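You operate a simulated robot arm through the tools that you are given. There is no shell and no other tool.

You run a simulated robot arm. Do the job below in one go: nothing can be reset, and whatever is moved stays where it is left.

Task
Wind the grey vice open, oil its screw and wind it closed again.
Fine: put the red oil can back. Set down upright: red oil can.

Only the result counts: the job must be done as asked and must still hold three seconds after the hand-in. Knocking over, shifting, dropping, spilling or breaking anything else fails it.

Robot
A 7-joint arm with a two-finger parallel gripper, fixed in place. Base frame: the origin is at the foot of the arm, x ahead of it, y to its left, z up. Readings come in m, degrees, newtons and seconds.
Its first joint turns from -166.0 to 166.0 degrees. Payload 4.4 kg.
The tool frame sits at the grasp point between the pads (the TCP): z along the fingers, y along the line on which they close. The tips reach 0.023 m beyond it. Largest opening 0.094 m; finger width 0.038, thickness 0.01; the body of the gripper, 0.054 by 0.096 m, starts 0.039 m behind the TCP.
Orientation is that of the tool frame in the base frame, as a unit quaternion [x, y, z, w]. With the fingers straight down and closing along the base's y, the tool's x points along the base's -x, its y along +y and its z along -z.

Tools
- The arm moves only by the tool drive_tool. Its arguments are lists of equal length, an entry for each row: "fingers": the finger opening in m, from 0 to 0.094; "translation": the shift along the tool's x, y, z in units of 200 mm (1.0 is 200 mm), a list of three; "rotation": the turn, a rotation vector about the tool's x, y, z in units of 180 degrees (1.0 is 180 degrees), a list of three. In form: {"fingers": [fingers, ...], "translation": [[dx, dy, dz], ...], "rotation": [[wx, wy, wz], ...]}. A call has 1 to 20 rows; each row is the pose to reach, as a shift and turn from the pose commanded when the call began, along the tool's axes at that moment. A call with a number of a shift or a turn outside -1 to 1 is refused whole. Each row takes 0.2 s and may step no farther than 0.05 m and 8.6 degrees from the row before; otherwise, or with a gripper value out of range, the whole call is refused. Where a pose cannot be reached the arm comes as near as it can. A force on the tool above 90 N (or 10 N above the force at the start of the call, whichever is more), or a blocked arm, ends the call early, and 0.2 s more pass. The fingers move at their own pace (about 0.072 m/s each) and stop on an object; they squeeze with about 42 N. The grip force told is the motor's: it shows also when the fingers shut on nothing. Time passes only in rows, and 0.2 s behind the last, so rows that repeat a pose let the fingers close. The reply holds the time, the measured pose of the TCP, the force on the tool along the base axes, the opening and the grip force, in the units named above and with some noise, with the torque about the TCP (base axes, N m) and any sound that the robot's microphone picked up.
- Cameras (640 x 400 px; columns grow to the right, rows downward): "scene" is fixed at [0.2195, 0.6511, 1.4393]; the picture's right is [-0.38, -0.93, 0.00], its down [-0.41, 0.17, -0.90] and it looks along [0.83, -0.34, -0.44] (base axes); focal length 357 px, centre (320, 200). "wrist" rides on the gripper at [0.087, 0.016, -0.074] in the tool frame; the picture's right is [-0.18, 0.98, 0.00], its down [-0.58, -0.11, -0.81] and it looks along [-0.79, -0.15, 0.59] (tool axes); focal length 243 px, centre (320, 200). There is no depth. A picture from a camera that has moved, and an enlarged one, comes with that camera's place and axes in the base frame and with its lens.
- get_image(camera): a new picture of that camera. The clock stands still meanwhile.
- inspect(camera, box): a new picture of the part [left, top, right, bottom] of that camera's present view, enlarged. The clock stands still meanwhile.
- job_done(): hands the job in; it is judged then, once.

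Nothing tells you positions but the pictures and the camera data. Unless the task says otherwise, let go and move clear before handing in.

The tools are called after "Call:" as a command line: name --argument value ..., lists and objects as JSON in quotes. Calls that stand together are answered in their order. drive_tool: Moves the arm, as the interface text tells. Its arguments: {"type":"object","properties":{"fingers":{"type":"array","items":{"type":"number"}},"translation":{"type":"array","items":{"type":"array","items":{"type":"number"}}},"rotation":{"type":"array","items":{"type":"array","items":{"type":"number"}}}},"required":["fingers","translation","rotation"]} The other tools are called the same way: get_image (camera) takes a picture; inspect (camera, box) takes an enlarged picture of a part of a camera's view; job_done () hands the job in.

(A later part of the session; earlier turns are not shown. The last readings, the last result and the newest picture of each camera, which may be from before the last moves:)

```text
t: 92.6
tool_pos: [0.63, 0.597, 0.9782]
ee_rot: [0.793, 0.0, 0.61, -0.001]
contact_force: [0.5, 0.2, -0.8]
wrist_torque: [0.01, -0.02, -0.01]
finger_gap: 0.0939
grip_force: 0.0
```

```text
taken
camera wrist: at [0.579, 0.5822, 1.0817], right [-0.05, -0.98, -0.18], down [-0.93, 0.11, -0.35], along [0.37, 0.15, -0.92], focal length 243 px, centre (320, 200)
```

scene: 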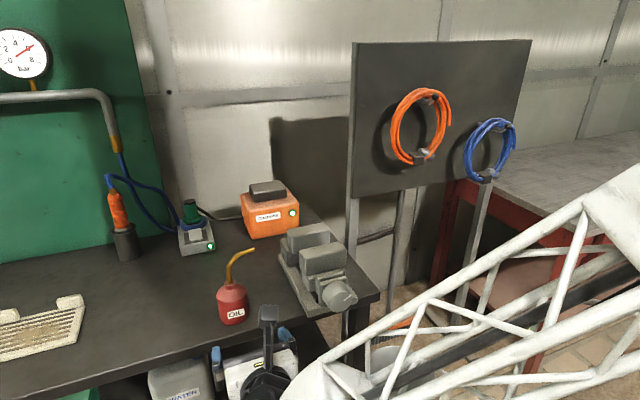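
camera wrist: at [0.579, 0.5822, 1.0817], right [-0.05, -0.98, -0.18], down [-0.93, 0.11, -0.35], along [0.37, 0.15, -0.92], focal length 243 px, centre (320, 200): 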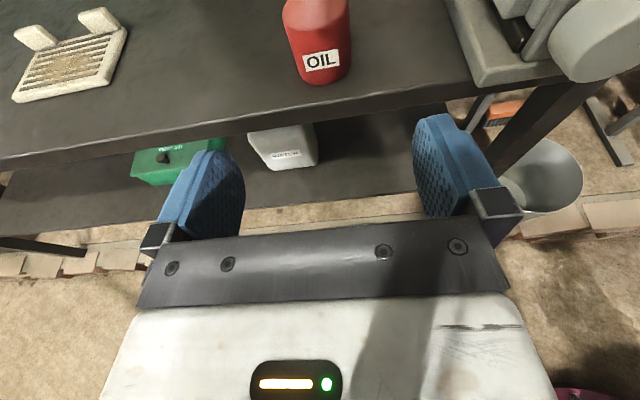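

The can stands upright at the front of the bench and nothing else has moved. I'll go back to free space and wind the wrist round so I can grasp with the camera underneath.

Call:
drive_tool --fingers '[0.094, 0.07, 0.04, 0.02, 0.0, 0.0, 0.0]' --translation '[[0.03, 0.16, -0.12], [0.06, 0.33, -0.24], [0.09, 0.49, -0.36], [0.12, 0.66, -0.48], [0.15, 0.82, -0.6], [0.179, 0.985, -0.721], [0.179, 0.985, -0.721]]' --rotation '[[0, 0.0139, 0], [0, 0.0278, 0], [0, 0.0417, 0], [0, 0.0556, 0], [0, 0.0694, 0], [0, 0.0833, 0], [0, 0.0833, 0]]'

```text
t: 94.2
tool_pos: [0.5004, 0.4014, 1.0501]
ee_rot: [0.706, -0.001, 0.708, -0.001]
contact_force: [0.1, -0.1, 0.0]
wrist_torque: [0.02, 0.02, 0.02]
finger_gap: 0.0001
grip_force: 42.6
```

Call:
drive_tool --fingers '[0, 0, 0, 0, 0, 0, 0, 0, 0, 0, 0, 0, 0, 0, 0, 0, 0, 0, 0, 0]' --translation '[[0, 0, 0], [0, 0, 0], [0, 0, 0], [0, 0, 0], [0, 0, 0], [0, 0, 0], [0, 0, 0], [0, 0, 0], [0, 0, 0], [0, 0, 0], [0, 0, 0], [0, 0, 0], [0, 0, 0], [0, 0, 0], [0, 0, 0], [0, 0, 0], [0, 0, 0], [0, 0, 0], [0, 0, 0], [0, 0, 0]]' --rotation '[[0, 0, 0.0455], [0, 0, 0.091], [0, 0, 0.1365], [0, 0, 0.182], [0, 0, 0.2275], [0, 0, 0.273], [0, 0, 0.3185], [0, 0, 0.364], [0, 0, 0.4095], [0, 0, 0.455], [0, 0, 0.5005], [0, 0, 0.546], [0, 0, 0.5915], [0, 0, 0.637], [0, 0, 0.6825], [0, 0, 0.728], [0, 0, 0.7735], [0, 0, 0.819], [0, 0, 0.8645], [0, 0, 0.91]]'

```text
t: 98.4
tool_pos: [0.5021, 0.4039, 1.0513]
ee_rot: [-0.098, 0.7, -0.098, 0.701]
contact_force: [-0.8, 0.5, 0.7]
wrist_torque: [0.02, 0.02, 0.0]
finger_gap: 0.0
grip_force: 42.2
```

The wrist is at roll ≈ −16° as expected. I'll keep winding positive through the limit so it settles in the other configuration, as at the start.

Call:
drive_tool --fingers '[0, 0, 0, 0, 0, 0, 0, 0, 0, 0, 0, 0, 0, 0, 0, 0, 0, 0, 0, 0]' --translation '[[0, 0, 0], [0, 0, 0], [0, 0, 0], [0, 0, 0], [0, 0, 0], [0, 0, 0], [0, 0, 0], [0, 0, 0], [0, 0, 0], [0, 0, 0], [0, 0, 0], [0, 0, 0], [0, 0, 0], [0, 0, 0], [0, 0, 0], [0, 0, 0], [0, 0, 0], [0, 0, 0], [0, 0, 0], [0, 0, 0]]' --rotation '[[0, 0, 0.0455], [0, 0, 0.091], [0, 0, 0.1365], [0, 0, 0.182], [0, 0, 0.2275], [0, 0, 0.273], [0, 0, 0.3185], [0, 0, 0.364], [0, 0, 0.4095], [0, 0, 0.455], [0, 0, 0.5005], [0, 0, 0.546], [0, 0, 0.5915], [0, 0, 0.637], [0, 0, 0.6825], [0, 0, 0.728], [0, 0, 0.7735], [0, 0, 0.819], [0, 0, 0.8645], [0, 0, 0.91]]'

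Call:
get_image --camera "scene"

```text
t: 102.8
tool_pos: [0.5238, 0.2822, 1.3203]
ee_rot: [0.391, 0.259, 0.842, 0.267]
contact_force: [0.7, 0.4, -1.4]
wrist_torque: [0.03, -0.08, -0.01]
finger_gap: 0.0
grip_force: 41.5
out of reach, approached as far as the arm can: row 8, 9, 10, 11, 12, 13, 14, 15, 16, 17, 18
stopped in row 20: the arm was blocked; the commanded pose is now the measured one
```

```text
taken
```

scene: 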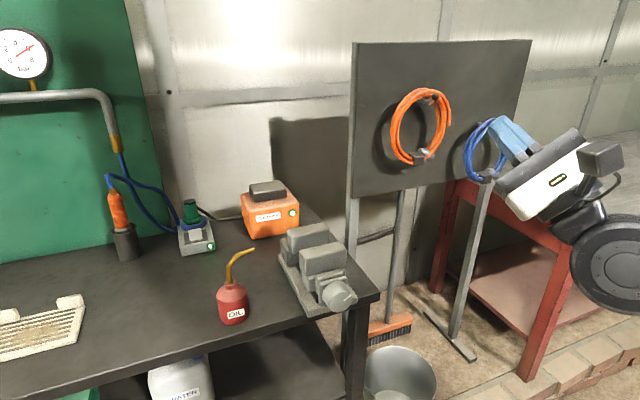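

The wrist has swung over as planned, high in free space; nothing on the bench has moved. I'll bring it level again.

Call:
drive_tool --fingers '[0, 0, 0, 0, 0, 0, 0]' --translation '[[-0.01, -0.146, -0.077], [-0.019, -0.291, -0.154], [-0.029, -0.437, -0.23], [-0.039, -0.583, -0.307], [-0.048, -0.728, -0.384], [-0.058, -0.874, -0.461], [-0.058, -0.874, -0.461]]' --rotation '[[0.0151, -0.031, -0.0034], [0.0302, -0.0619, -0.0068], [0.0453, -0.0929, -0.0102], [0.0604, -0.1238, -0.0135], [0.0755, -0.1548, -0.0169], [0.0906, -0.1857, -0.0203], [0.0906, -0.1857, -0.0203]]'

```text
t: 104.4
tool_pos: [0.4987, 0.3808, 1.1484]
ee_rot: [0.641, 0.3, 0.64, 0.298]
contact_force: [-0.7, -0.7, -0.3]
wrist_torque: [0.0, 0.01, -0.03]
finger_gap: 0.0001
grip_force: 42.1
```

Level again at roll 130°. Now I'll roll down to 0° (camera underneath) while shifting toward the can's side, still in free space.

Call:
drive_tool --fingers '[0, 0, 0, 0, 0, 0, 0, 0, 0, 0.02, 0.04, 0.06, 0.08, 0.094, 0.094, 0.094, 0.094]' --translation '[[0.0127, -0.0433, 0], [0.0253, -0.0866, 0], [0.038, -0.1298, 0], [0.0506, -0.1731, 0], [0.0633, -0.2164, 0], [0.0759, -0.2597, 0], [0.0886, -0.303, 0], [0.1013, -0.3463, 0], [0.1139, -0.3895, 0], [0.1266, -0.4328, 0], [0.1392, -0.4761, 0], [0.1519, -0.5194, 0], [0.1645, -0.5627, 0], [0.1772, -0.6059, 0], [0.1898, -0.6492, 0], [0.2025, -0.6925, 0], [0.2025, -0.6925, 0]]' --rotation '[[0, 0, -0.0451], [0, 0, -0.0903], [0, 0, -0.1354], [0, 0, -0.1806], [0, 0, -0.2257], [0, 0, -0.2708], [0, 0, -0.316], [0, 0, -0.3611], [0, 0, -0.4063], [0, 0, -0.4514], [0, 0, -0.4965], [0, 0, -0.5417], [0, 0, -0.5868], [0, 0, -0.6319], [0, 0, -0.6771], [0, 0, -0.7222], [0, 0, -0.7222]]'

```text
t: 108.0
tool_pos: [0.4991, 0.5009, 1.0687]
ee_rot: [-0.001, 0.707, -0.002, 0.707]
contact_force: [-0.2, -0.5, -0.8]
wrist_torque: [-0.01, 0.0, -0.02]
finger_gap: 0.0943
grip_force: 0.1
```

Now level with the camera underneath. I'll move to a pre-grasp point in front of the can, pitched 10° down, so the camera stays in front of the bench edge.

Call:
drive_tool --fingers '[0.094, 0.094, 0.094, 0.094, 0.094, 0.094, 0.094]' --translation '[[0.093, 0.0825, 0.141], [0.186, 0.165, 0.282], [0.279, 0.2475, 0.4225], [0.372, 0.33, 0.563], [0.4655, 0.4125, 0.704], [0.5585, 0.495, 0.845], [0.5585, 0.495, 0.845]]' --rotation '[[0, 0.0093, 0], [0, 0.0185, 0], [0, 0.0278, 0], [0, 0.0371, 0], [0, 0.0463, 0], [0, 0.0556, 0], [0, 0.0556, 0]]'

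Call:
get_image --camera "scene"

Call:
get_image --camera "wrist"

```text
t: 109.6
tool_pos: [0.6695, 0.5994, 0.9566]
ee_rot: [0.0, 0.767, -0.001, 0.642]
contact_force: [0.1, 0.0, 0.4]
wrist_torque: [-0.01, 0.0, 0.02]
finger_gap: 0.094
grip_force: 0.0
```

```text
taken
```

scene: 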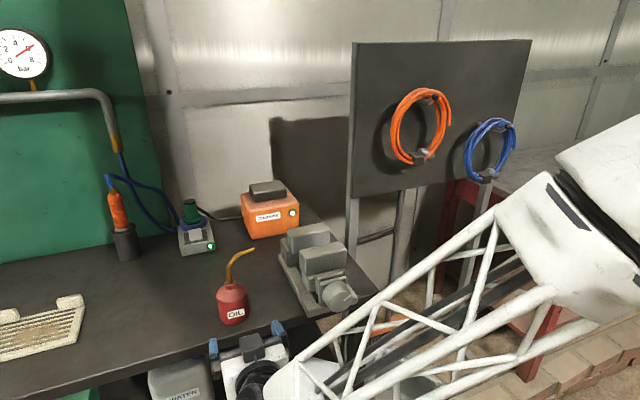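

```text
taken
camera wrist: at [0.5799, 0.6168, 0.8853], right [0.03, 0.98, 0.18], down [-0.69, -0.11, 0.71], along [0.72, -0.15, 0.68], focal length 243 px, centre (320, 200)
```

wrist: 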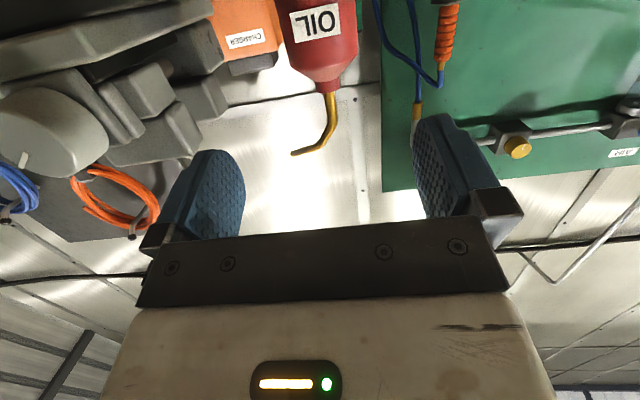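

The can is straight ahead between the fingers (seen upside down). I'll advance along the tool axis in two stages.

Call:
drive_tool --fingers '[0.094, 0.094, 0.094, 0.094]' --translation '[[0, 0.002, 0.2], [0, 0.002, 0.38], [0, 0.002, 0.52], [0, 0.002, 0.52]]' --rotation '[[0, 0, 0], [0, 0, 0], [0, 0, 0], [0, 0, 0]]'

Call:
inspect --camera "scene" --box '[180, 230, 320, 390]'

Call:
get_image --camera "wrist"

```text
t: 110.6
tool_pos: [0.7715, 0.6001, 0.9386]
ee_rot: [-0.001, 0.766, -0.001, 0.643]
contact_force: [0.3, -0.1, 0.6]
wrist_torque: [-0.03, 0.01, 0.01]
finger_gap: 0.0939
grip_force: 0.0
```

```text
2.50 times, centred on (250, 310) of scene
camera zoom: at [0.2195, 0.6511, 1.4393], right [-0.38, -0.93, 0.0], down [-0.41, 0.17, -0.9], along [0.83, -0.34, -0.44], focal length 893 px, centre (495, -75)
```

zoom: 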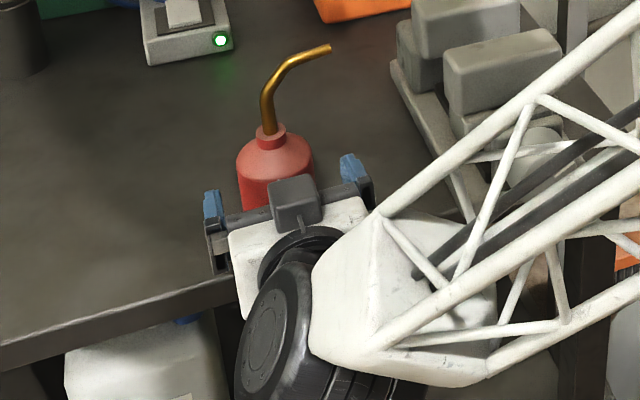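

```text
taken
camera wrist: at [0.683, 0.6171, 0.8672], right [0.03, 0.98, 0.18], down [-0.69, -0.11, 0.71], along [0.72, -0.15, 0.68], focal length 243 px, centre (320, 200)
```

wrist: 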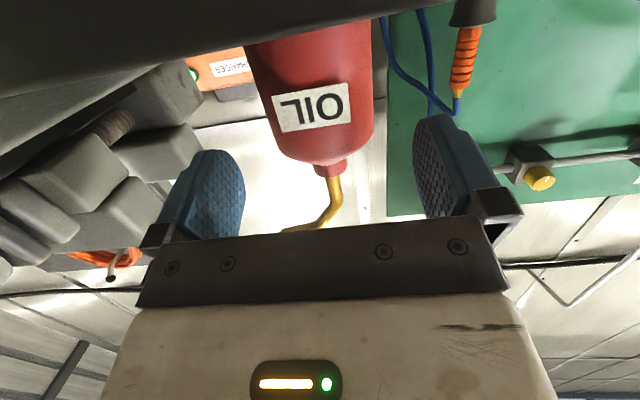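

I notice a second housing on the opposite side of the hand that would come close to the jaws when pouring, so I'll grasp with the hand exactly level instead, keeping the can nearer the fingertips. First I'll level the pitch here.

Call:
drive_tool --fingers '[0.094, 0.094, 0.094]' --translation '[[0.018, 0, 0.012], [0.037, 0, 0.024], [0.037, 0, 0.024]]' --rotation '[[0, -0.0278, 0], [0, -0.0556, 0], [0, -0.0556, 0]]'

Call:
inspect --camera "scene" --box '[180, 230, 320, 390]'

Call:
get_image --camera "wrist"

```text
t: 111.4
tool_pos: [0.7747, 0.6005, 0.9321]
ee_rot: [0.0, 0.707, -0.001, 0.707]
contact_force: [-0.5, -0.2, -0.3]
wrist_torque: [-0.03, 0.03, -0.02]
finger_gap: 0.0941
grip_force: 0.0
```

```text
2.50 times, centred on (250, 310) of scene
camera zoom: at [0.2195, 0.6511, 1.4393], right [-0.38, -0.93, 0.0], down [-0.41, 0.17, -0.9], along [0.83, -0.34, -0.44], focal length 893 px, centre (495, -75)
```

zoom: 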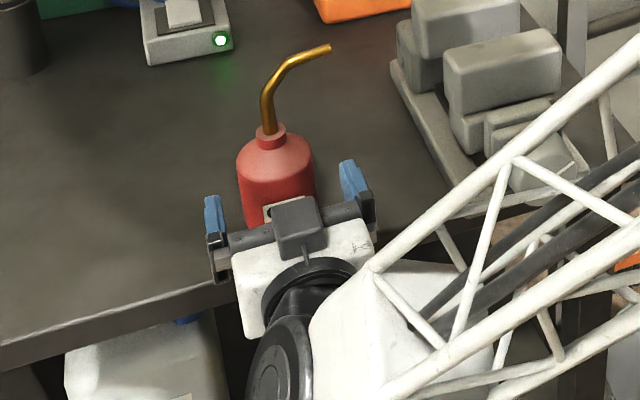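

```text
taken
camera wrist: at [0.6992, 0.6176, 0.8449], right [0.0, 0.98, 0.18], down [-0.81, -0.11, 0.58], along [0.59, -0.15, 0.79], focal length 243 px, centre (320, 200)
```

wrist: 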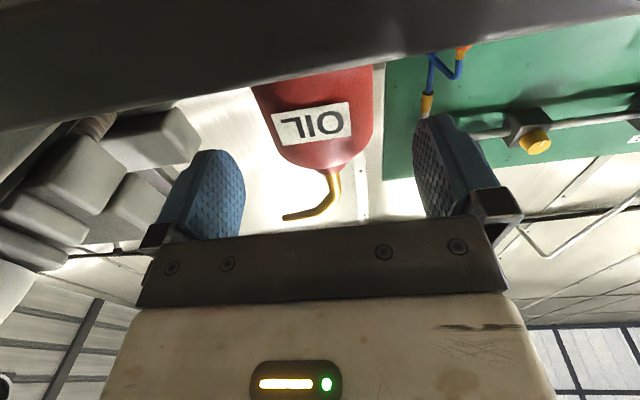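

Level and clear. I'll advance the last 36 mm onto the can.

Call:
drive_tool --fingers '[0.094, 0.094, 0.094]' --translation '[[0, -0.001, 0.09], [0, -0.002, 0.178], [0, -0.002, 0.178]]' --rotation '[[0, 0, 0], [0, 0, 0], [0, 0, 0]]'

Call:
get_image --camera "wrist"

Call:
inspect --camera "scene" --box '[180, 230, 320, 390]'

```text
t: 112.2
tool_pos: [0.8089, 0.5992, 0.9302]
ee_rot: [0.0, 0.707, -0.001, 0.707]
contact_force: [-0.1, 0.4, -0.1]
wrist_torque: [0.0, 0.0, -0.01]
finger_gap: 0.0939
grip_force: 0.0
```

```text
taken
camera wrist: at [0.7343, 0.6165, 0.8446], right [0.0, 0.98, 0.18], down [-0.81, -0.11, 0.58], along [0.59, -0.15, 0.79], focal length 243 px, centre (320, 200)
```

wrist: 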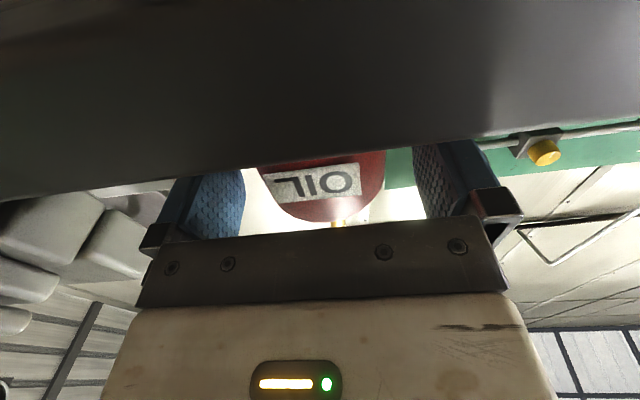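

```text
2.50 times, centred on (250, 310) of scene
camera zoom: at [0.2195, 0.6511, 1.4393], right [-0.38, -0.93, 0.0], down [-0.41, 0.17, -0.9], along [0.83, -0.34, -0.44], focal length 893 px, centre (495, -75)
```

zoom: 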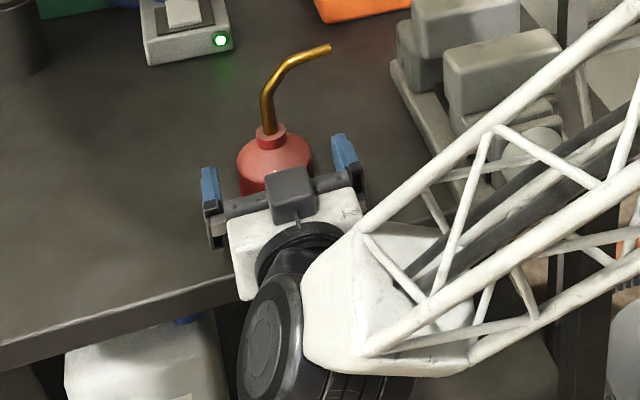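

The can is between the pads and the camera is clear of the bench edge. I'll close on it.

Call:
drive_tool --fingers '[0.08, 0.072, 0.066, 0.06, 0.05, 0.04, 0.03]' --translation '[[0, 0, 0], [0, 0, 0], [0, 0, 0], [0, 0, 0], [0, 0, 0], [0, 0, 0], [0, 0, 0]]' --rotation '[[0, 0, 0], [0, 0, 0], [0, 0, 0], [0, 0, 0], [0, 0, 0], [0, 0, 0], [0, 0, 0]]'

```text
t: 113.8
tool_pos: [0.8097, 0.5989, 0.9314]
ee_rot: [-0.001, 0.707, 0.0, 0.707]
contact_force: [0.3, -1.4, 1.6]
wrist_torque: [-0.01, -0.01, -0.01]
finger_gap: 0.0607
grip_force: 42.1
```

The can is gripped (0.0607 m, 42 N). I'll lift it 9 cm, keeping it upright, and yaw the hand 15° clockwise for pouring clearance.

Call:
drive_tool --fingers '[0.03, 0.03, 0.03, 0.03, 0.03, 0.03]' --translation '[[-0.06, 0, 0], [-0.16, 0, 0], [-0.26, 0, 0], [-0.36, 0, 0], [-0.445, 0, 0], [-0.445, 0, 0]]' --rotation '[[0, 0, 0], [0, 0, 0], [0.028, 0, 0], [0.056, 0, 0], [0.0833, 0, 0], [0.0833, 0, 0]]'

Call:
get_image --camera "scene"

```text
t: 115.2
tool_pos: [0.8115, 0.5994, 1.0194]
ee_rot: [0.092, 0.701, -0.093, 0.701]
contact_force: [0.1, -0.4, -2.1]
wrist_torque: [0.01, 0.01, 0.0]
finger_gap: 0.0606
grip_force: 42.1
```

```text
taken
```

scene: 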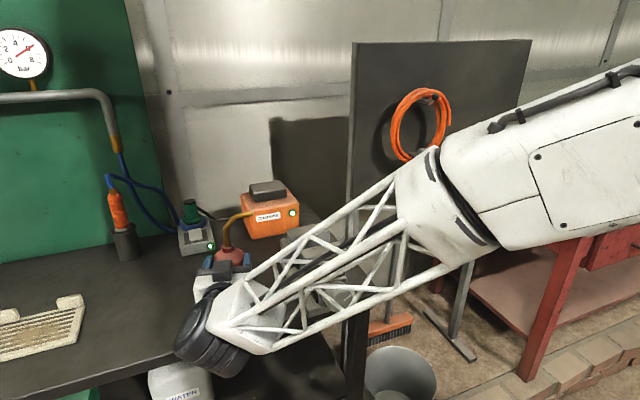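

The can is up and upright. I'll carry it to the start-of-pour point beside the vice, still upright.

Call:
drive_tool --fingers '[0.03, 0.03, 0.03, 0.03, 0.03]' --translation '[[0, -0.04, 0.055], [0, -0.1, 0.14], [0, -0.16, 0.225], [0, -0.2055, 0.2855], [0, -0.2055, 0.2855]]' --rotation '[[0, 0, 0], [0, 0, 0], [0, 0, 0], [0, 0, 0], [0, 0, 0]]'

Call:
get_image --camera "scene"

Call:
get_image --camera "wrist"

```text
t: 116.4
tool_pos: [0.8566, 0.5474, 1.0198]
ee_rot: [0.092, 0.701, -0.093, 0.701]
contact_force: [-0.1, -0.2, -3.0]
wrist_torque: [0.05, 0.02, 0.0]
finger_gap: 0.0604
grip_force: 41.9
```

```text
taken
```

scene: 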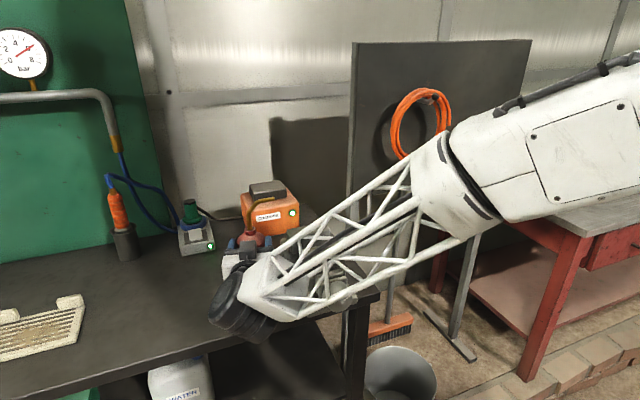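

```text
taken
camera wrist: at [0.7867, 0.5822, 0.9335], right [0.25, 0.95, 0.18], down [-0.81, 0.1, 0.58], along [0.53, -0.29, 0.79], focal length 243 px, centre (320, 200)
```

wrist: 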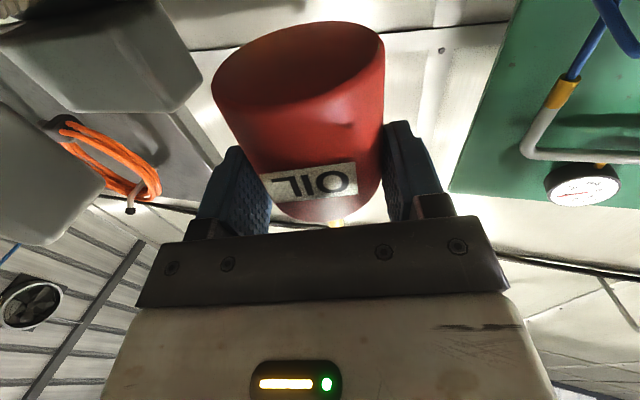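

The can is upright beside the vice, spout toward the gap. I'll start tilting: first to 30° with the tip staying above the jaws' gap.

Call:
drive_tool --fingers '[0.03, 0.03, 0.03, 0.03, 0.03]' --translation '[[0.034, -0.023, 0.022], [0.069, -0.045, 0.0435], [0.103, -0.068, 0.065], [0.1375, -0.0905, 0.087], [0.1375, -0.0905, 0.087]]' --rotation '[[0, 0, 0.0417], [0, 0, 0.0833], [0, 0, 0.125], [0, 0, 0.1667], [0, 0, 0.1667]]'

Call:
get_image --camera "wrist"

Call:
inspect --camera "scene" --box '[200, 180, 360, 330]'

```text
t: 117.6
tool_pos: [0.8663, 0.5238, 0.992]
ee_rot: [0.271, 0.653, 0.093, 0.701]
contact_force: [-0.7, 1.0, -2.8]
wrist_torque: [-0.02, 0.09, -0.01]
finger_gap: 0.0606
grip_force: 41.7
```

```text
taken
camera wrist: at [0.8083, 0.5998, 0.9256], right [0.2, 0.73, 0.65], down [-0.88, -0.16, 0.45], along [0.44, -0.66, 0.61], focal length 243 px, centre (320, 200)
```

wrist: 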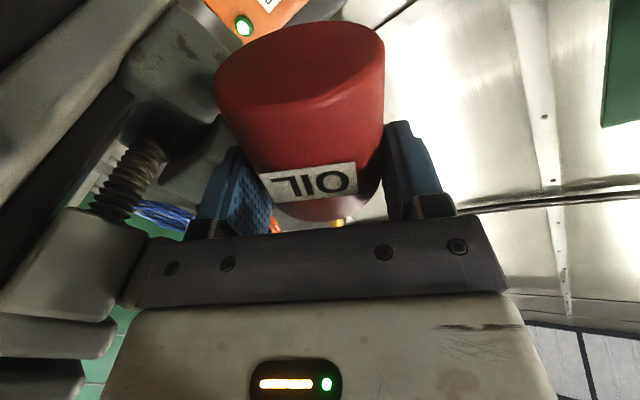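

```text
2.67 times, centred on (280, 255) of scene
camera zoom: at [0.2195, 0.6511, 1.4393], right [-0.38, -0.93, 0.0], down [-0.41, 0.17, -0.9], along [0.83, -0.34, -0.44], focal length 952 px, centre (427, 53)
```

zoom: 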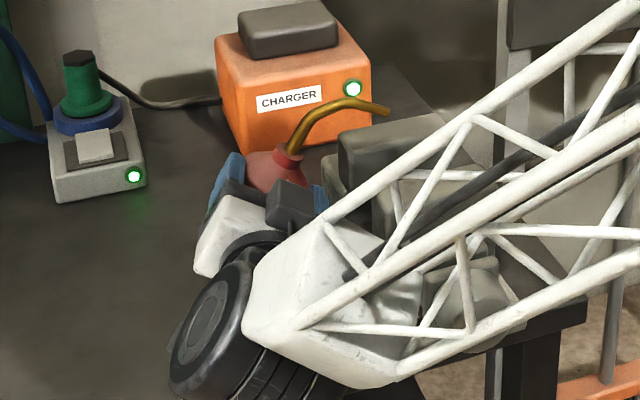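

The spout tip is where I calculated, about (0.851, 0.427, 1.058), right over the gap, and the screw is visible between the jaws. I'll tilt on to 60° while bringing the tip down over the screw.

Call:
drive_tool --fingers '[0.03, 0.03, 0.03, 0.03, 0.03]' --translation '[[0.0305, -0.0325, 0.013], [0.0615, -0.0655, 0.026], [0.0775, -0.0715, 0.03], [0.0915, -0.077, 0.0335], [0.0915, -0.077, 0.0335]]' --rotation '[[0, 0, 0.0417], [0, 0, 0.0833], [0, 0, 0.125], [0, 0, 0.1667], [0, 0, 0.1667]]'

Call:
get_image --camera "wrist"

Call:
inspect --camera "scene" --box '[220, 180, 380, 330]'

```text
t: 118.8
tool_pos: [0.8724, 0.52, 0.9691]
ee_rot: [0.431, 0.561, 0.269, 0.653]
contact_force: [0.7, 0.3, -2.3]
wrist_torque: [-0.02, 0.05, 0.02]
finger_gap: 0.0606
grip_force: 41.8
```

```text
taken
camera wrist: at [0.8209, 0.6185, 0.9399], right [0.09, 0.32, 0.94], down [-0.92, -0.33, 0.2], along [0.37, -0.89, 0.27], focal length 243 px, centre (320, 200)
```

wrist: 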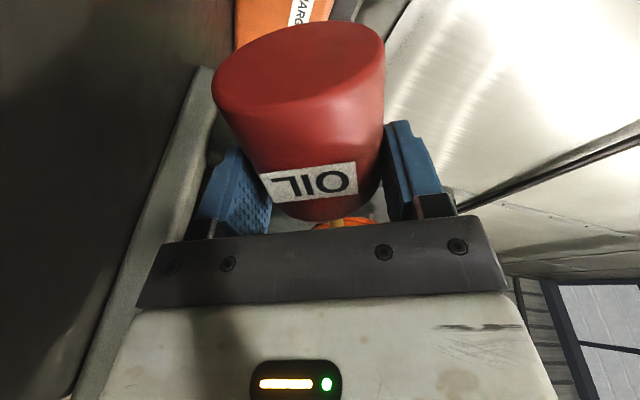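

```text
2.67 times, centred on (300, 255) of scene
camera zoom: at [0.2195, 0.6511, 1.4393], right [-0.38, -0.93, 0.0], down [-0.41, 0.17, -0.9], along [0.83, -0.34, -0.44], focal length 952 px, centre (373, 53)
```

zoom: 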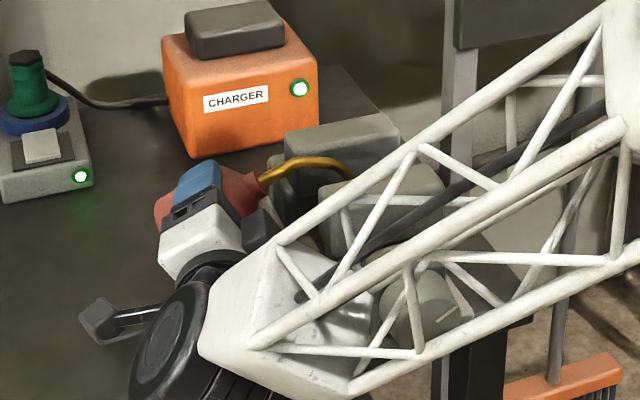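

The spout is now between the jaws above the screw with everything clear. I'll continue to an 80° tilt, lower the tip close over the screw and hold there to let the oil run.

Call:
drive_tool --fingers '[0.03, 0.03, 0.03, 0.03, 0.03, 0.03, 0.03, 0.03]' --translation '[[-0.022, 0.02, 0.0025], [-0.0535, 0.057, 0.002], [-0.079, 0.078, 0.002], [-0.079, 0.078, 0.002], [-0.079, 0.078, 0.002], [-0.079, 0.078, 0.002], [-0.079, 0.078, 0.002], [-0.079, 0.078, 0.002]]' --rotation '[[0, 0, 0.0417], [0, 0, 0.0833], [0, 0, 0.1111], [0, 0, 0.1111], [0, 0, 0.1111], [0, 0, 0.1111], [0, 0, 0.1111], [0, 0, 0.1111]]'

Call:
get_image --camera "wrist"

Call:
inspect --camera "scene" --box '[220, 180, 380, 330]'

```text
t: 120.6
tool_pos: [0.8707, 0.5122, 0.9904]
ee_rot: [0.521, 0.479, 0.378, 0.597]
contact_force: [0.3, 0.1, -2.7]
wrist_torque: [-0.07, 0.07, -0.03]
finger_gap: 0.0603
grip_force: 41.7
```

```text
taken
camera wrist: at [0.8201, 0.6179, 0.9911], right [0.0, -0.01, 1.0], down [-0.93, -0.36, -0.01], along [0.36, -0.93, -0.01], focal length 243 px, centre (320, 200)
```

wrist: 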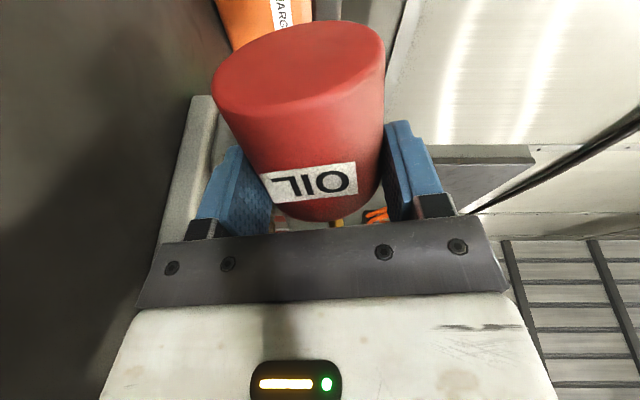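

```text
2.67 times, centred on (300, 255) of scene
camera zoom: at [0.2195, 0.6511, 1.4393], right [-0.38, -0.93, 0.0], down [-0.41, 0.17, -0.9], along [0.83, -0.34, -0.44], focal length 952 px, centre (373, 53)
```

zoom: 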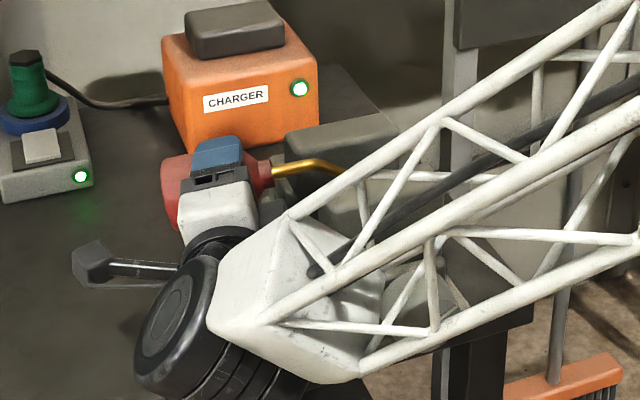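

No sound yet; I'll hold the pour for a few more seconds and listen.

Call:
drive_tool --fingers '[0.03, 0.03, 0.03, 0.03, 0.03, 0.03, 0.03, 0.03, 0.03, 0.03]' --translation '[[0, 0, 0], [0, 0, 0], [0, 0, 0], [0, 0, 0], [0, 0, 0], [0, 0, 0], [0, 0, 0], [0, 0, 0], [0, 0, 0], [0, 0, 0]]' --rotation '[[0, 0, 0], [0, 0, 0], [0, 0, 0], [0, 0, 0], [0, 0, 0], [0, 0, 0], [0, 0, 0], [0, 0, 0], [0, 0, 0], [0, 0, 0]]'

Call:
inspect --camera "wrist" --box '[180, 150, 420, 260]'

Call:
inspect --camera "scene" --box '[285, 205, 345, 265]'

```text
t: 122.8
tool_pos: [0.87, 0.5128, 0.9902]
ee_rot: [0.521, 0.478, 0.379, 0.597]
contact_force: [-0.1, 0.5, -2.4]
wrist_torque: [-0.06, 0.06, -0.04]
finger_gap: 0.0603
grip_force: 42.4
```

```text
2.67 times, centred on (300, 205) of wrist
camera zoom: at [0.8201, 0.6179, 0.9911], right [0.0, -0.01, 1.0], down [-0.93, -0.36, -0.01], along [0.36, -0.93, -0.01], focal length 647 px, centre (373, 187)
```

zoom: 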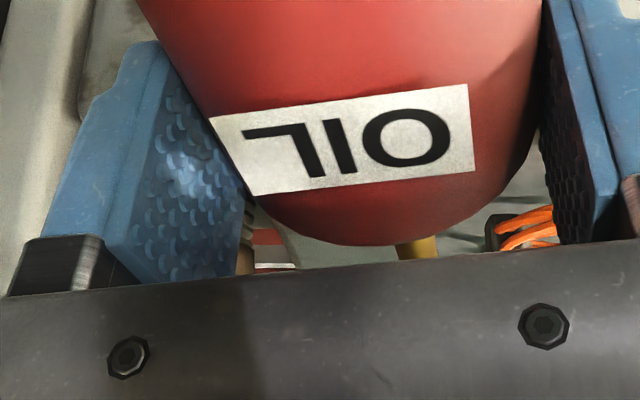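

```text
6.67 times, centred on (315, 235) of scene
camera zoom: at [0.2195, 0.6511, 1.4393], right [-0.38, -0.93, 0.0], down [-0.41, 0.17, -0.9], along [0.83, -0.34, -0.44], focal length 2380 px, centre (353, -33)
```

zoom: 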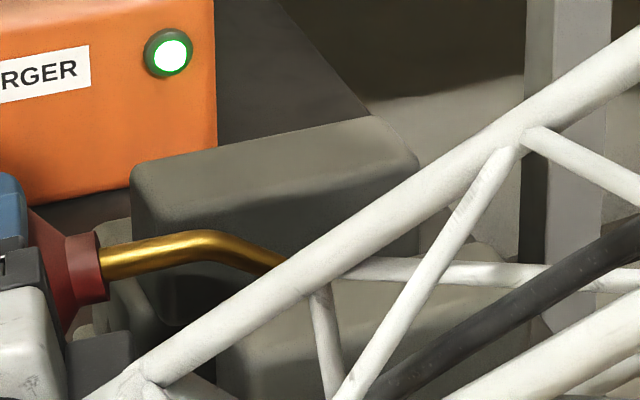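

I'll lower the tip another 5 mm toward the screw and hold again briefly.

Call:
drive_tool --fingers '[0.03, 0.03, 0.03, 0.03, 0.03, 0.03, 0.03, 0.03]' --translation '[[0.002, -0.012, 0], [0.0043, -0.0246, 0], [0.0043, -0.0246, 0], [0.0043, -0.0246, 0], [0.0043, -0.0246, 0], [0.0043, -0.0246, 0], [0.0043, -0.0246, 0], [0.0043, -0.0246, 0]]' --rotation '[[0, 0, 0], [0, 0, 0], [0, 0, 0], [0, 0, 0], [0, 0, 0], [0, 0, 0], [0, 0, 0], [0, 0, 0]]'

```text
t: 124.6
tool_pos: [0.8707, 0.5135, 0.9841]
ee_rot: [0.521, 0.478, 0.379, 0.597]
contact_force: [1.6, 6.1, 11.6]
wrist_torque: [-1.47, 0.18, 0.17]
finger_gap: 0.061
grip_force: 41.9
```

The tip lightly touched the screw, which confirms it is directly over it. I'll raise it 6 mm, hold a moment at the pouring tilt, and check.

Call:
drive_tool --fingers '[0.03, 0.03, 0.03, 0.03, 0.03, 0.03]' --translation '[[-0.003, 0.018, 0], [-0.0052, 0.03, 0], [-0.0052, 0.03, 0], [-0.0052, 0.03, 0], [-0.0052, 0.03, 0], [-0.0052, 0.03, 0]]' --rotation '[[0, 0, 0], [0, 0, 0], [0, 0, 0], [0, 0, 0], [0, 0, 0], [0, 0, 0]]'

Call:
get_image --camera "wrist"

```text
t: 126.0
tool_pos: [0.8707, 0.5112, 0.9911]
ee_rot: [0.521, 0.478, 0.38, 0.597]
contact_force: [0.3, -0.2, -3.0]
wrist_torque: [-0.04, 0.03, -0.01]
finger_gap: 0.0605
grip_force: 42.2
```

```text
taken
camera wrist: at [0.8207, 0.6176, 0.9918], right [0.0, -0.01, 1.0], down [-0.93, -0.36, -0.01], along [0.36, -0.93, -0.01], focal length 243 px, centre (320, 200)
```

wrist: 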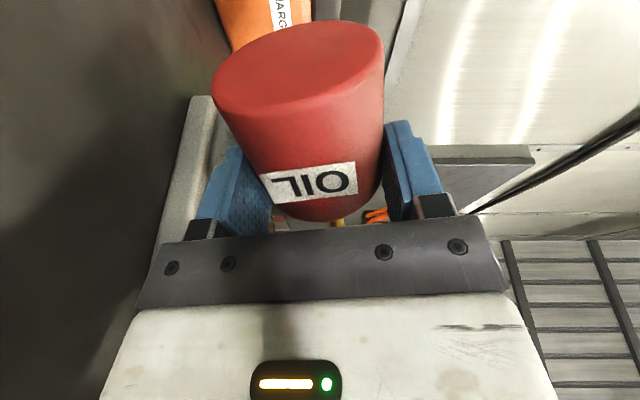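

The can still sits as gripped. I'll un-tilt along the same path back to upright beside the vice.

Call:
drive_tool --fingers '[0.03, 0.03, 0.03, 0.03, 0.03, 0.03, 0.03, 0.03, 0.03, 0.03, 0.03, 0.03]' --translation '[[0.019, -0.0195, -0.001], [0.036, -0.057, -0.001], [0.0464, -0.091, -0.0024], [0.0442, -0.081, -0.0063], [0.0404, -0.0665, -0.0107], [0.0454, -0.025, -0.0232], [0.0499, 0.019, -0.0363], [0.0662, 0.0573, -0.0579], [0.0799, 0.0953, -0.0794], [0.0962, 0.1338, -0.101], [0.1124, 0.1721, -0.1226], [0.1124, 0.1721, -0.1226]]' --rotation '[[0, 0, -0.0278], [0, 0, -0.0694], [0, 0, -0.1111], [0, 0, -0.1528], [0, 0, -0.1944], [0, 0, -0.2361], [0, 0, -0.2778], [0, 0, -0.3194], [0, 0, -0.3611], [0, 0, -0.4028], [0, 0, -0.4444], [0, 0, -0.4444]]'

Call:
get_image --camera "wrist"

Call:
inspect --camera "scene" --box '[200, 170, 360, 320]'

```text
t: 128.6
tool_pos: [0.8559, 0.5462, 1.0209]
ee_rot: [0.09, 0.702, -0.093, 0.701]
contact_force: [0.0, 0.5, -3.0]
wrist_torque: [0.02, 0.04, 0.0]
finger_gap: 0.0605
grip_force: 41.7
```

```text
taken
camera wrist: at [0.786, 0.582, 0.9352], right [0.25, 0.95, 0.18], down [-0.81, 0.1, 0.58], along [0.53, -0.29, 0.79], focal length 243 px, centre (320, 200)
```

wrist: 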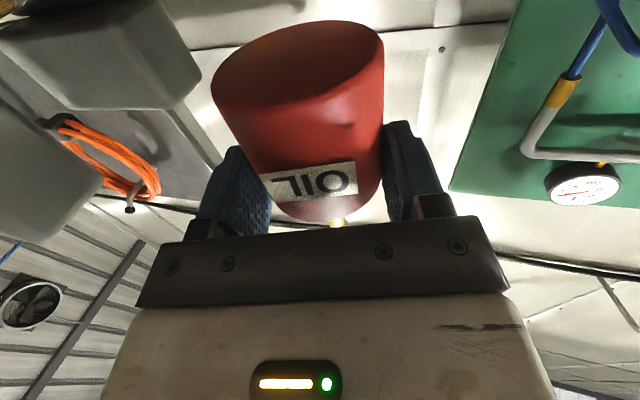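

```text
2.67 times, centred on (280, 245) of scene
camera zoom: at [0.2195, 0.6511, 1.4393], right [-0.38, -0.93, 0.0], down [-0.41, 0.17, -0.9], along [0.83, -0.34, -0.44], focal length 952 px, centre (427, 80)
```

zoom: 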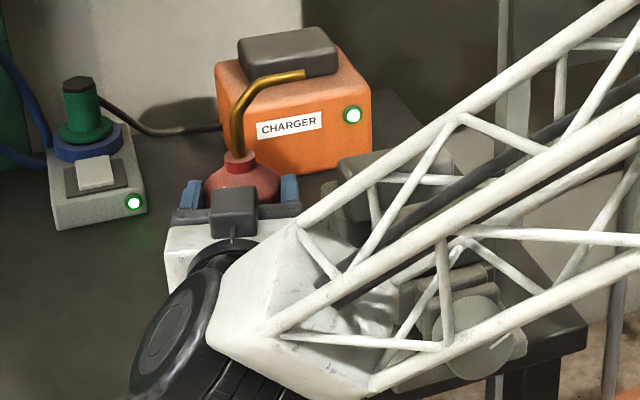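

The can is upright and unchanged in the grip. I'll carry it back to the front spot and un-yaw it, stopping a little above the bench.

Call:
drive_tool --fingers '[0.03, 0.03, 0.03, 0.03, 0.03]' --translation '[[0, 0.05, -0.07], [0, 0.11, -0.15], [0, 0.165, -0.23], [0, 0.205, -0.287], [0, 0.205, -0.287]]' --rotation '[[0, 0, 0], [0, 0, 0], [0, 0, 0], [0, 0, 0], [0, 0, 0]]'

Call:
drive_tool --fingers '[0.03, 0.03, 0.03, 0.03, 0.03, 0.03]' --translation '[[0.08, 0, 0], [0.17, 0, 0], [0.26, 0, 0], [0.34, 0, 0], [0.39, 0, 0], [0.39, 0, 0]]' --rotation '[[-0.028, 0, 0], [-0.056, 0, 0], [-0.0833, 0, 0], [-0.0833, 0, 0], [-0.0833, 0, 0], [-0.0833, 0, 0]]'

Call:
inspect --camera "scene" --box '[180, 230, 320, 390]'

```text
t: 129.8
tool_pos: [0.8102, 0.6018, 1.0195]
ee_rot: [0.092, 0.701, -0.092, 0.701]
contact_force: [-0.6, -0.2, -2.4]
wrist_torque: [0.0, 0.06, -0.04]
finger_gap: 0.0605
grip_force: 41.9
```

```text
t: 131.2
tool_pos: [0.8099, 0.5999, 0.9431]
ee_rot: [-0.002, 0.707, -0.001, 0.707]
contact_force: [-0.8, 0.9, -3.0]
wrist_torque: [-0.01, 0.05, 0.02]
finger_gap: 0.0605
grip_force: 42.0
```

```text
2.50 times, centred on (250, 310) of scene
camera zoom: at [0.2195, 0.6511, 1.4393], right [-0.38, -0.93, 0.0], down [-0.41, 0.17, -0.9], along [0.83, -0.34, -0.44], focal length 893 px, centre (495, -75)
```

zoom: 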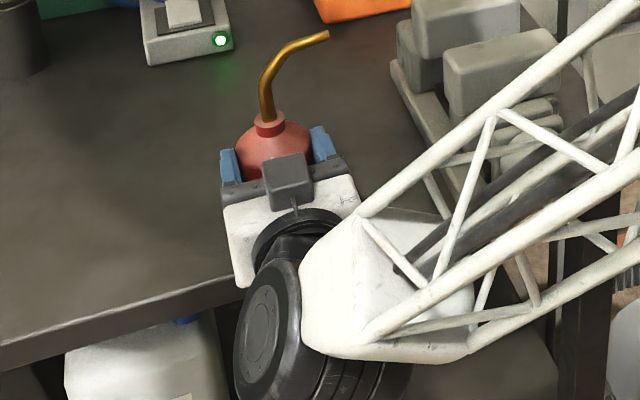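

Call:
drive_tool --fingers '[0.03, 0.03, 0.03, 0.03]' --translation '[[0.02, 0, 0], [0.04, 0, 0], [0.05, 0, 0], [0.055, 0, 0]]' --rotation '[[0, 0, 0], [0, 0, 0], [0, 0, 0], [0, 0, 0]]'

```text
t: 132.2
tool_pos: [0.8098, 0.5999, 0.9329]
ee_rot: [-0.002, 0.707, 0.0, 0.707]
contact_force: [0.2, 0.2, -3.4]
wrist_torque: [0.02, 0.07, 0.01]
finger_gap: 0.0604
grip_force: 41.6
```

Call:
drive_tool --fingers '[0.03, 0.03, 0.03]' --translation '[[0.004, 0, 0], [0.008, 0, 0], [0.008, 0, 0]]' --rotation '[[0, 0, 0], [0, 0, 0], [0, 0, 0]]'

```text
t: 133.0
tool_pos: [0.8086, 0.5995, 0.931]
ee_rot: [-0.001, 0.707, -0.001, 0.707]
contact_force: [-1.0, 0.8, 3.1]
wrist_torque: [0.18, 0.05, 0.06]
finger_gap: 0.0608
grip_force: 41.6
```

The can is resting on the bench (force now +3 N). I'll release and back off.

Call:
drive_tool --fingers '[0.065, 0.075, 0.085, 0.094, 0.094]' --translation '[[0, 0, 0], [0, 0, 0], [0, 0, 0], [0, 0, 0], [0, 0, 0]]' --rotation '[[0, 0, 0], [0, 0, 0], [0, 0, 0], [0, 0, 0], [0, 0, 0]]'

Call:
drive_tool --fingers '[0.094, 0.094, 0.094, 0.094, 0.094, 0.094]' --translation '[[0, 0, -0.12], [0, 0, -0.3], [0, 0, -0.5], [0, 0, -0.7], [0, 0, -0.9], [0, 0, -0.9]]' --rotation '[[0, 0, 0], [0, 0, 0], [0, 0, 0], [0, 0, 0], [0, 0, 0], [0, 0, 0]]'

Call:
get_image --camera "scene"

```text
t: 134.2
tool_pos: [0.8105, 0.6003, 0.9308]
ee_rot: [-0.001, 0.707, 0.0, 0.707]
contact_force: [-0.6, -0.2, 0.5]
wrist_torque: [-0.01, -0.03, 0.02]
finger_gap: 0.0941
grip_force: 0.0
```

```text
t: 135.6
tool_pos: [0.6291, 0.5983, 0.9313]
ee_rot: [0.0, 0.707, 0.0, 0.707]
contact_force: [0.3, -1.0, -0.8]
wrist_torque: [0.02, 0.01, 0.01]
finger_gap: 0.0941
grip_force: 0.1
```

```text
taken
```

scene: 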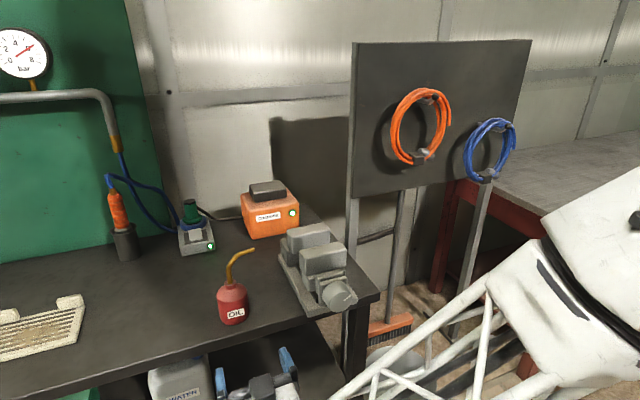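

The can is standing at the front spot. I'll lift away and roll the hand to camera-on-top so I can inspect the screw and then return the can.

Call:
drive_tool --fingers '[0.094, 0.094, 0.094, 0.094, 0.094, 0.094, 0.094, 0.094, 0.094, 0.094, 0.094, 0.094, 0.094, 0.094, 0.094, 0.094, 0.094, 0.094, 0.094, 0.094]' --translation '[[-0.074, -0.024, -0.025], [-0.149, -0.048, -0.049], [-0.224, -0.072, -0.074], [-0.298, -0.096, -0.098], [-0.372, -0.12, -0.122], [-0.447, -0.144, -0.147], [-0.521, -0.168, -0.171], [-0.596, -0.192, -0.196], [-0.67, -0.216, -0.22], [-0.745, -0.24, -0.245], [-0.745, -0.24, -0.245], [-0.745, -0.24, -0.245], [-0.745, -0.24, -0.245], [-0.745, -0.24, -0.245], [-0.745, -0.24, -0.245], [-0.745, -0.24, -0.245], [-0.745, -0.24, -0.245], [-0.745, -0.24, -0.245], [-0.745, -0.24, -0.245], [-0.745, -0.24, -0.245]]' --rotation '[[0, 0, 0.045], [0, 0, 0.09], [0, 0, 0.135], [0, 0, 0.18], [0, 0, 0.225], [0, 0, 0.27], [0, 0, 0.315], [0, 0, 0.36], [0, 0, 0.405], [0, 0, 0.45], [0, 0, 0.495], [0, 0, 0.54], [0, 0, 0.585], [0, 0, 0.63], [0, 0, 0.675], [0, 0, 0.72], [0, 0, 0.765], [0, 0, 0.81], [0, 0, 0.855], [0, 0, 0.9]]'

```text
t: 139.8
tool_pos: [0.581, 0.5525, 1.08]
ee_rot: [0.698, 0.111, 0.698, 0.111]
contact_force: [0.9, 0.4, -0.3]
wrist_torque: [0.01, -0.02, 0.0]
finger_gap: 0.0939
grip_force: 0.2
```

Call:
drive_tool --fingers '[0.094, 0.094, 0.094, 0.094]' --translation '[[0, 0, 0], [0, 0, 0], [0, 0, 0], [0, 0, 0]]' --rotation '[[0, 0, 0.035], [0, 0, 0.07], [0, 0, 0.1], [0, 0, 0.1]]'

```text
t: 140.8
tool_pos: [0.5804, 0.5516, 1.0792]
ee_rot: [0.707, 0.0, 0.707, 0.0]
contact_force: [-0.4, 0.1, -0.1]
wrist_torque: [0.0, -0.01, 0.0]
finger_gap: 0.0943
grip_force: 0.0
```

Camera-on-top reached in this configuration too. I'll move toward the vice in cautious steps, higher up, checking for any out-of-reach warning.

Call:
drive_tool --fingers '[0.094, 0.094, 0.094, 0.094, 0.094]' --translation '[[0.09, 0.07, 0.12], [0.18, 0.13, 0.25], [0.27, 0.2, 0.38], [0.355, 0.258, 0.5], [0.355, 0.258, 0.5]]' --rotation '[[0, -0.028, 0], [0, -0.056, 0], [0, -0.084, 0], [0, -0.1111, 0], [0, -0.1111, 0]]'

```text
t: 142.0
tool_pos: [0.6813, 0.4996, 1.1513]
ee_rot: [0.819, 0.001, 0.573, 0.0]
contact_force: [1.0, -0.4, 0.3]
wrist_torque: [0.0, 0.01, -0.04]
finger_gap: 0.0941
grip_force: 0.0
```

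Call:
drive_tool --fingers '[0.094, 0.094, 0.094, 0.094]' --translation '[[0.047, 0.042, 0.178], [0.094, 0.083, 0.356], [0.141, 0.125, 0.534], [0.141, 0.125, 0.534]]' --rotation '[[0, 0, 0], [0, 0, 0], [0, 0, 0], [0, 0, 0]]'

Call:
get_image --camera "wrist"

Call:
inspect --camera "wrist" --box '[320, 40, 520, 200]'

```text
t: 143.0
tool_pos: [0.7926, 0.4762, 1.1419]
ee_rot: [0.819, 0.001, 0.574, 0.0]
contact_force: [-0.4, -0.4, 0.0]
wrist_torque: [-0.01, 0.0, -0.01]
finger_gap: 0.0938
grip_force: 0.0
```

```text
taken
camera wrist: at [0.7506, 0.4614, 1.2483], right [-0.06, -0.98, -0.17], down [-0.96, 0.11, -0.27], along [0.28, 0.15, -0.95], focal length 243 px, centre (320, 200)
```

wrist: 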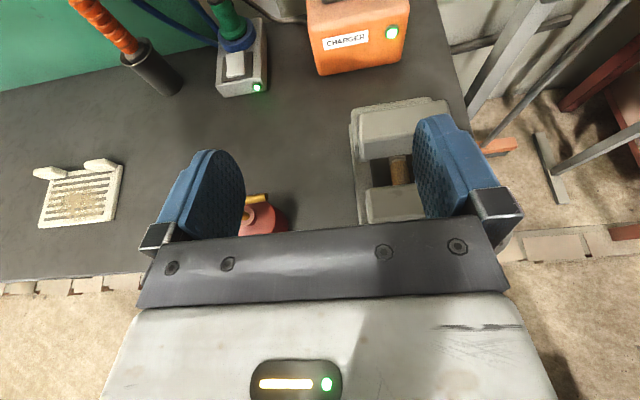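

```text
2.50 times, centred on (420, 120) of wrist
camera zoom: at [0.7506, 0.4614, 1.2483], right [-0.06, -0.98, -0.17], down [-0.96, 0.11, -0.27], along [0.28, 0.15, -0.95], focal length 606 px, centre (70, 400)
```

zoom: 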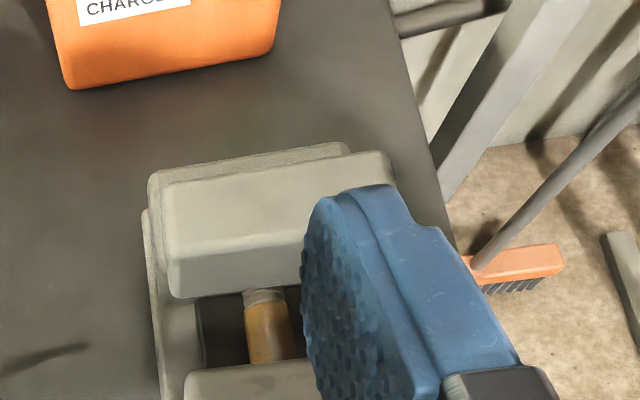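

The exposed screw is now amber with oil, so the oiling worked. Next I'll return the can; first I'll check, with an empty hand and high up, that this configuration can reach the can's original place.

Call:
drive_tool --fingers '[0.094, 0.094, 0.094, 0.094]' --translation '[[0.125, -0.123, 0.061], [0.25, -0.247, 0.122], [0.375, -0.37, 0.183], [0.375, -0.37, 0.183]]' --rotation '[[0, 0.0093, 0], [0, 0.0185, 0], [0, 0.0278, 0], [0, 0.0278, 0]]'

```text
t: 144.0
tool_pos: [0.8516, 0.5518, 1.1985]
ee_rot: [0.794, 0.001, 0.608, 0.0]
contact_force: [-0.5, -0.6, 0.2]
wrist_torque: [0.02, 0.0, -0.03]
finger_gap: 0.0944
grip_force: 0.1
```

Call:
drive_tool --fingers '[0.094, 0.094, 0.094, 0.094]' --translation '[[0.002, -0.117, 0.1375], [0.005, -0.233, 0.275], [0.007, -0.35, 0.4125], [0.007, -0.35, 0.4125]]' --rotation '[[0, 0, 0], [0, 0, 0], [0, 0, 0], [0, 0, 0]]'

```text
t: 145.0
tool_pos: [0.9306, 0.62, 1.1778]
ee_rot: [0.794, 0.001, 0.608, 0.0]
contact_force: [0.0, -0.4, 0.4]
wrist_torque: [0.01, 0.01, 0.05]
finger_gap: 0.0941
grip_force: 0.1
```

Reachable here. I'll descend over the empty original spot in steps to confirm the lower pose too.

Call:
drive_tool --fingers '[0.094, 0.094, 0.094, 0.094]' --translation '[[-0.19, 0, 0.052], [-0.38, 0, 0.104], [-0.58, 0, 0.155], [-0.58, 0, 0.155]]' --rotation '[[0, 0, 0], [0, 0, 0], [0, 0, 0], [0, 0, 0]]'

```text
t: 146.0
tool_pos: [0.9321, 0.6198, 1.0593]
ee_rot: [0.793, 0.001, 0.609, 0.0]
contact_force: [0.0, 0.5, 0.2]
wrist_torque: [0.01, 0.0, 0.0]
finger_gap: 0.0939
grip_force: 0.1
```

Call:
drive_tool --fingers '[0.094, 0.094, 0.094, 0.094, 0.094]' --translation '[[-0.12, 0, 0.032], [-0.24, 0, 0.064], [-0.36, 0, 0.097], [-0.45, 0, 0.12], [-0.45, 0, 0.12]]' --rotation '[[0, 0, 0], [0, 0, 0], [0, 0, 0], [0, 0, 0], [0, 0, 0]]'

Call:
get_image --camera "wrist"

Call:
get_image --camera "scene"

```text
t: 147.2
tool_pos: [0.9317, 0.6184, 0.964]
ee_rot: [0.793, 0.001, 0.609, 0.0]
contact_force: [0.5, 0.1, 0.7]
wrist_torque: [0.0, -0.01, -0.01]
finger_gap: 0.0943
grip_force: 0.1
```

```text
taken
camera wrist: at [0.8818, 0.6039, 1.0668], right [-0.05, -0.98, -0.18], down [-0.93, 0.11, -0.35], along [0.37, 0.15, -0.92], focal length 243 px, centre (320, 200)
```

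wrist: 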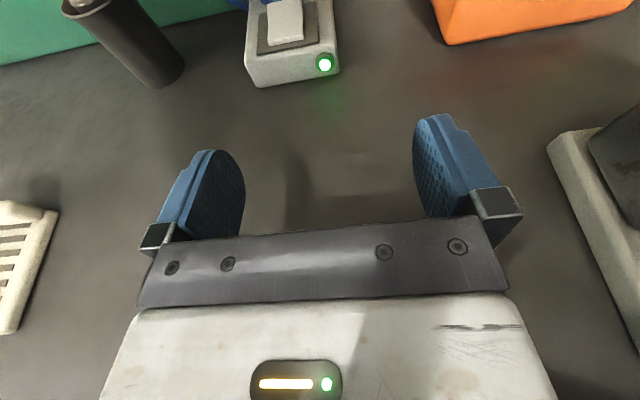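

```text
taken
```

scene: 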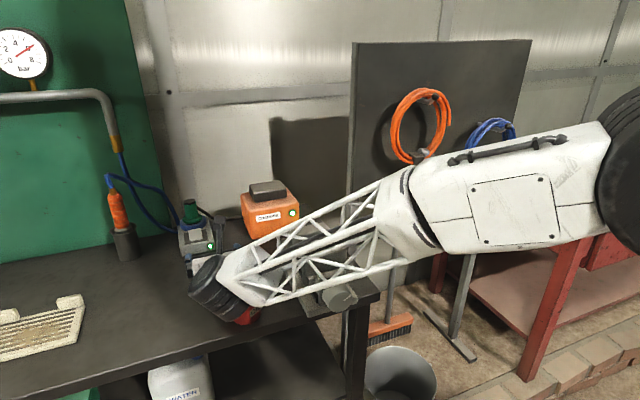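

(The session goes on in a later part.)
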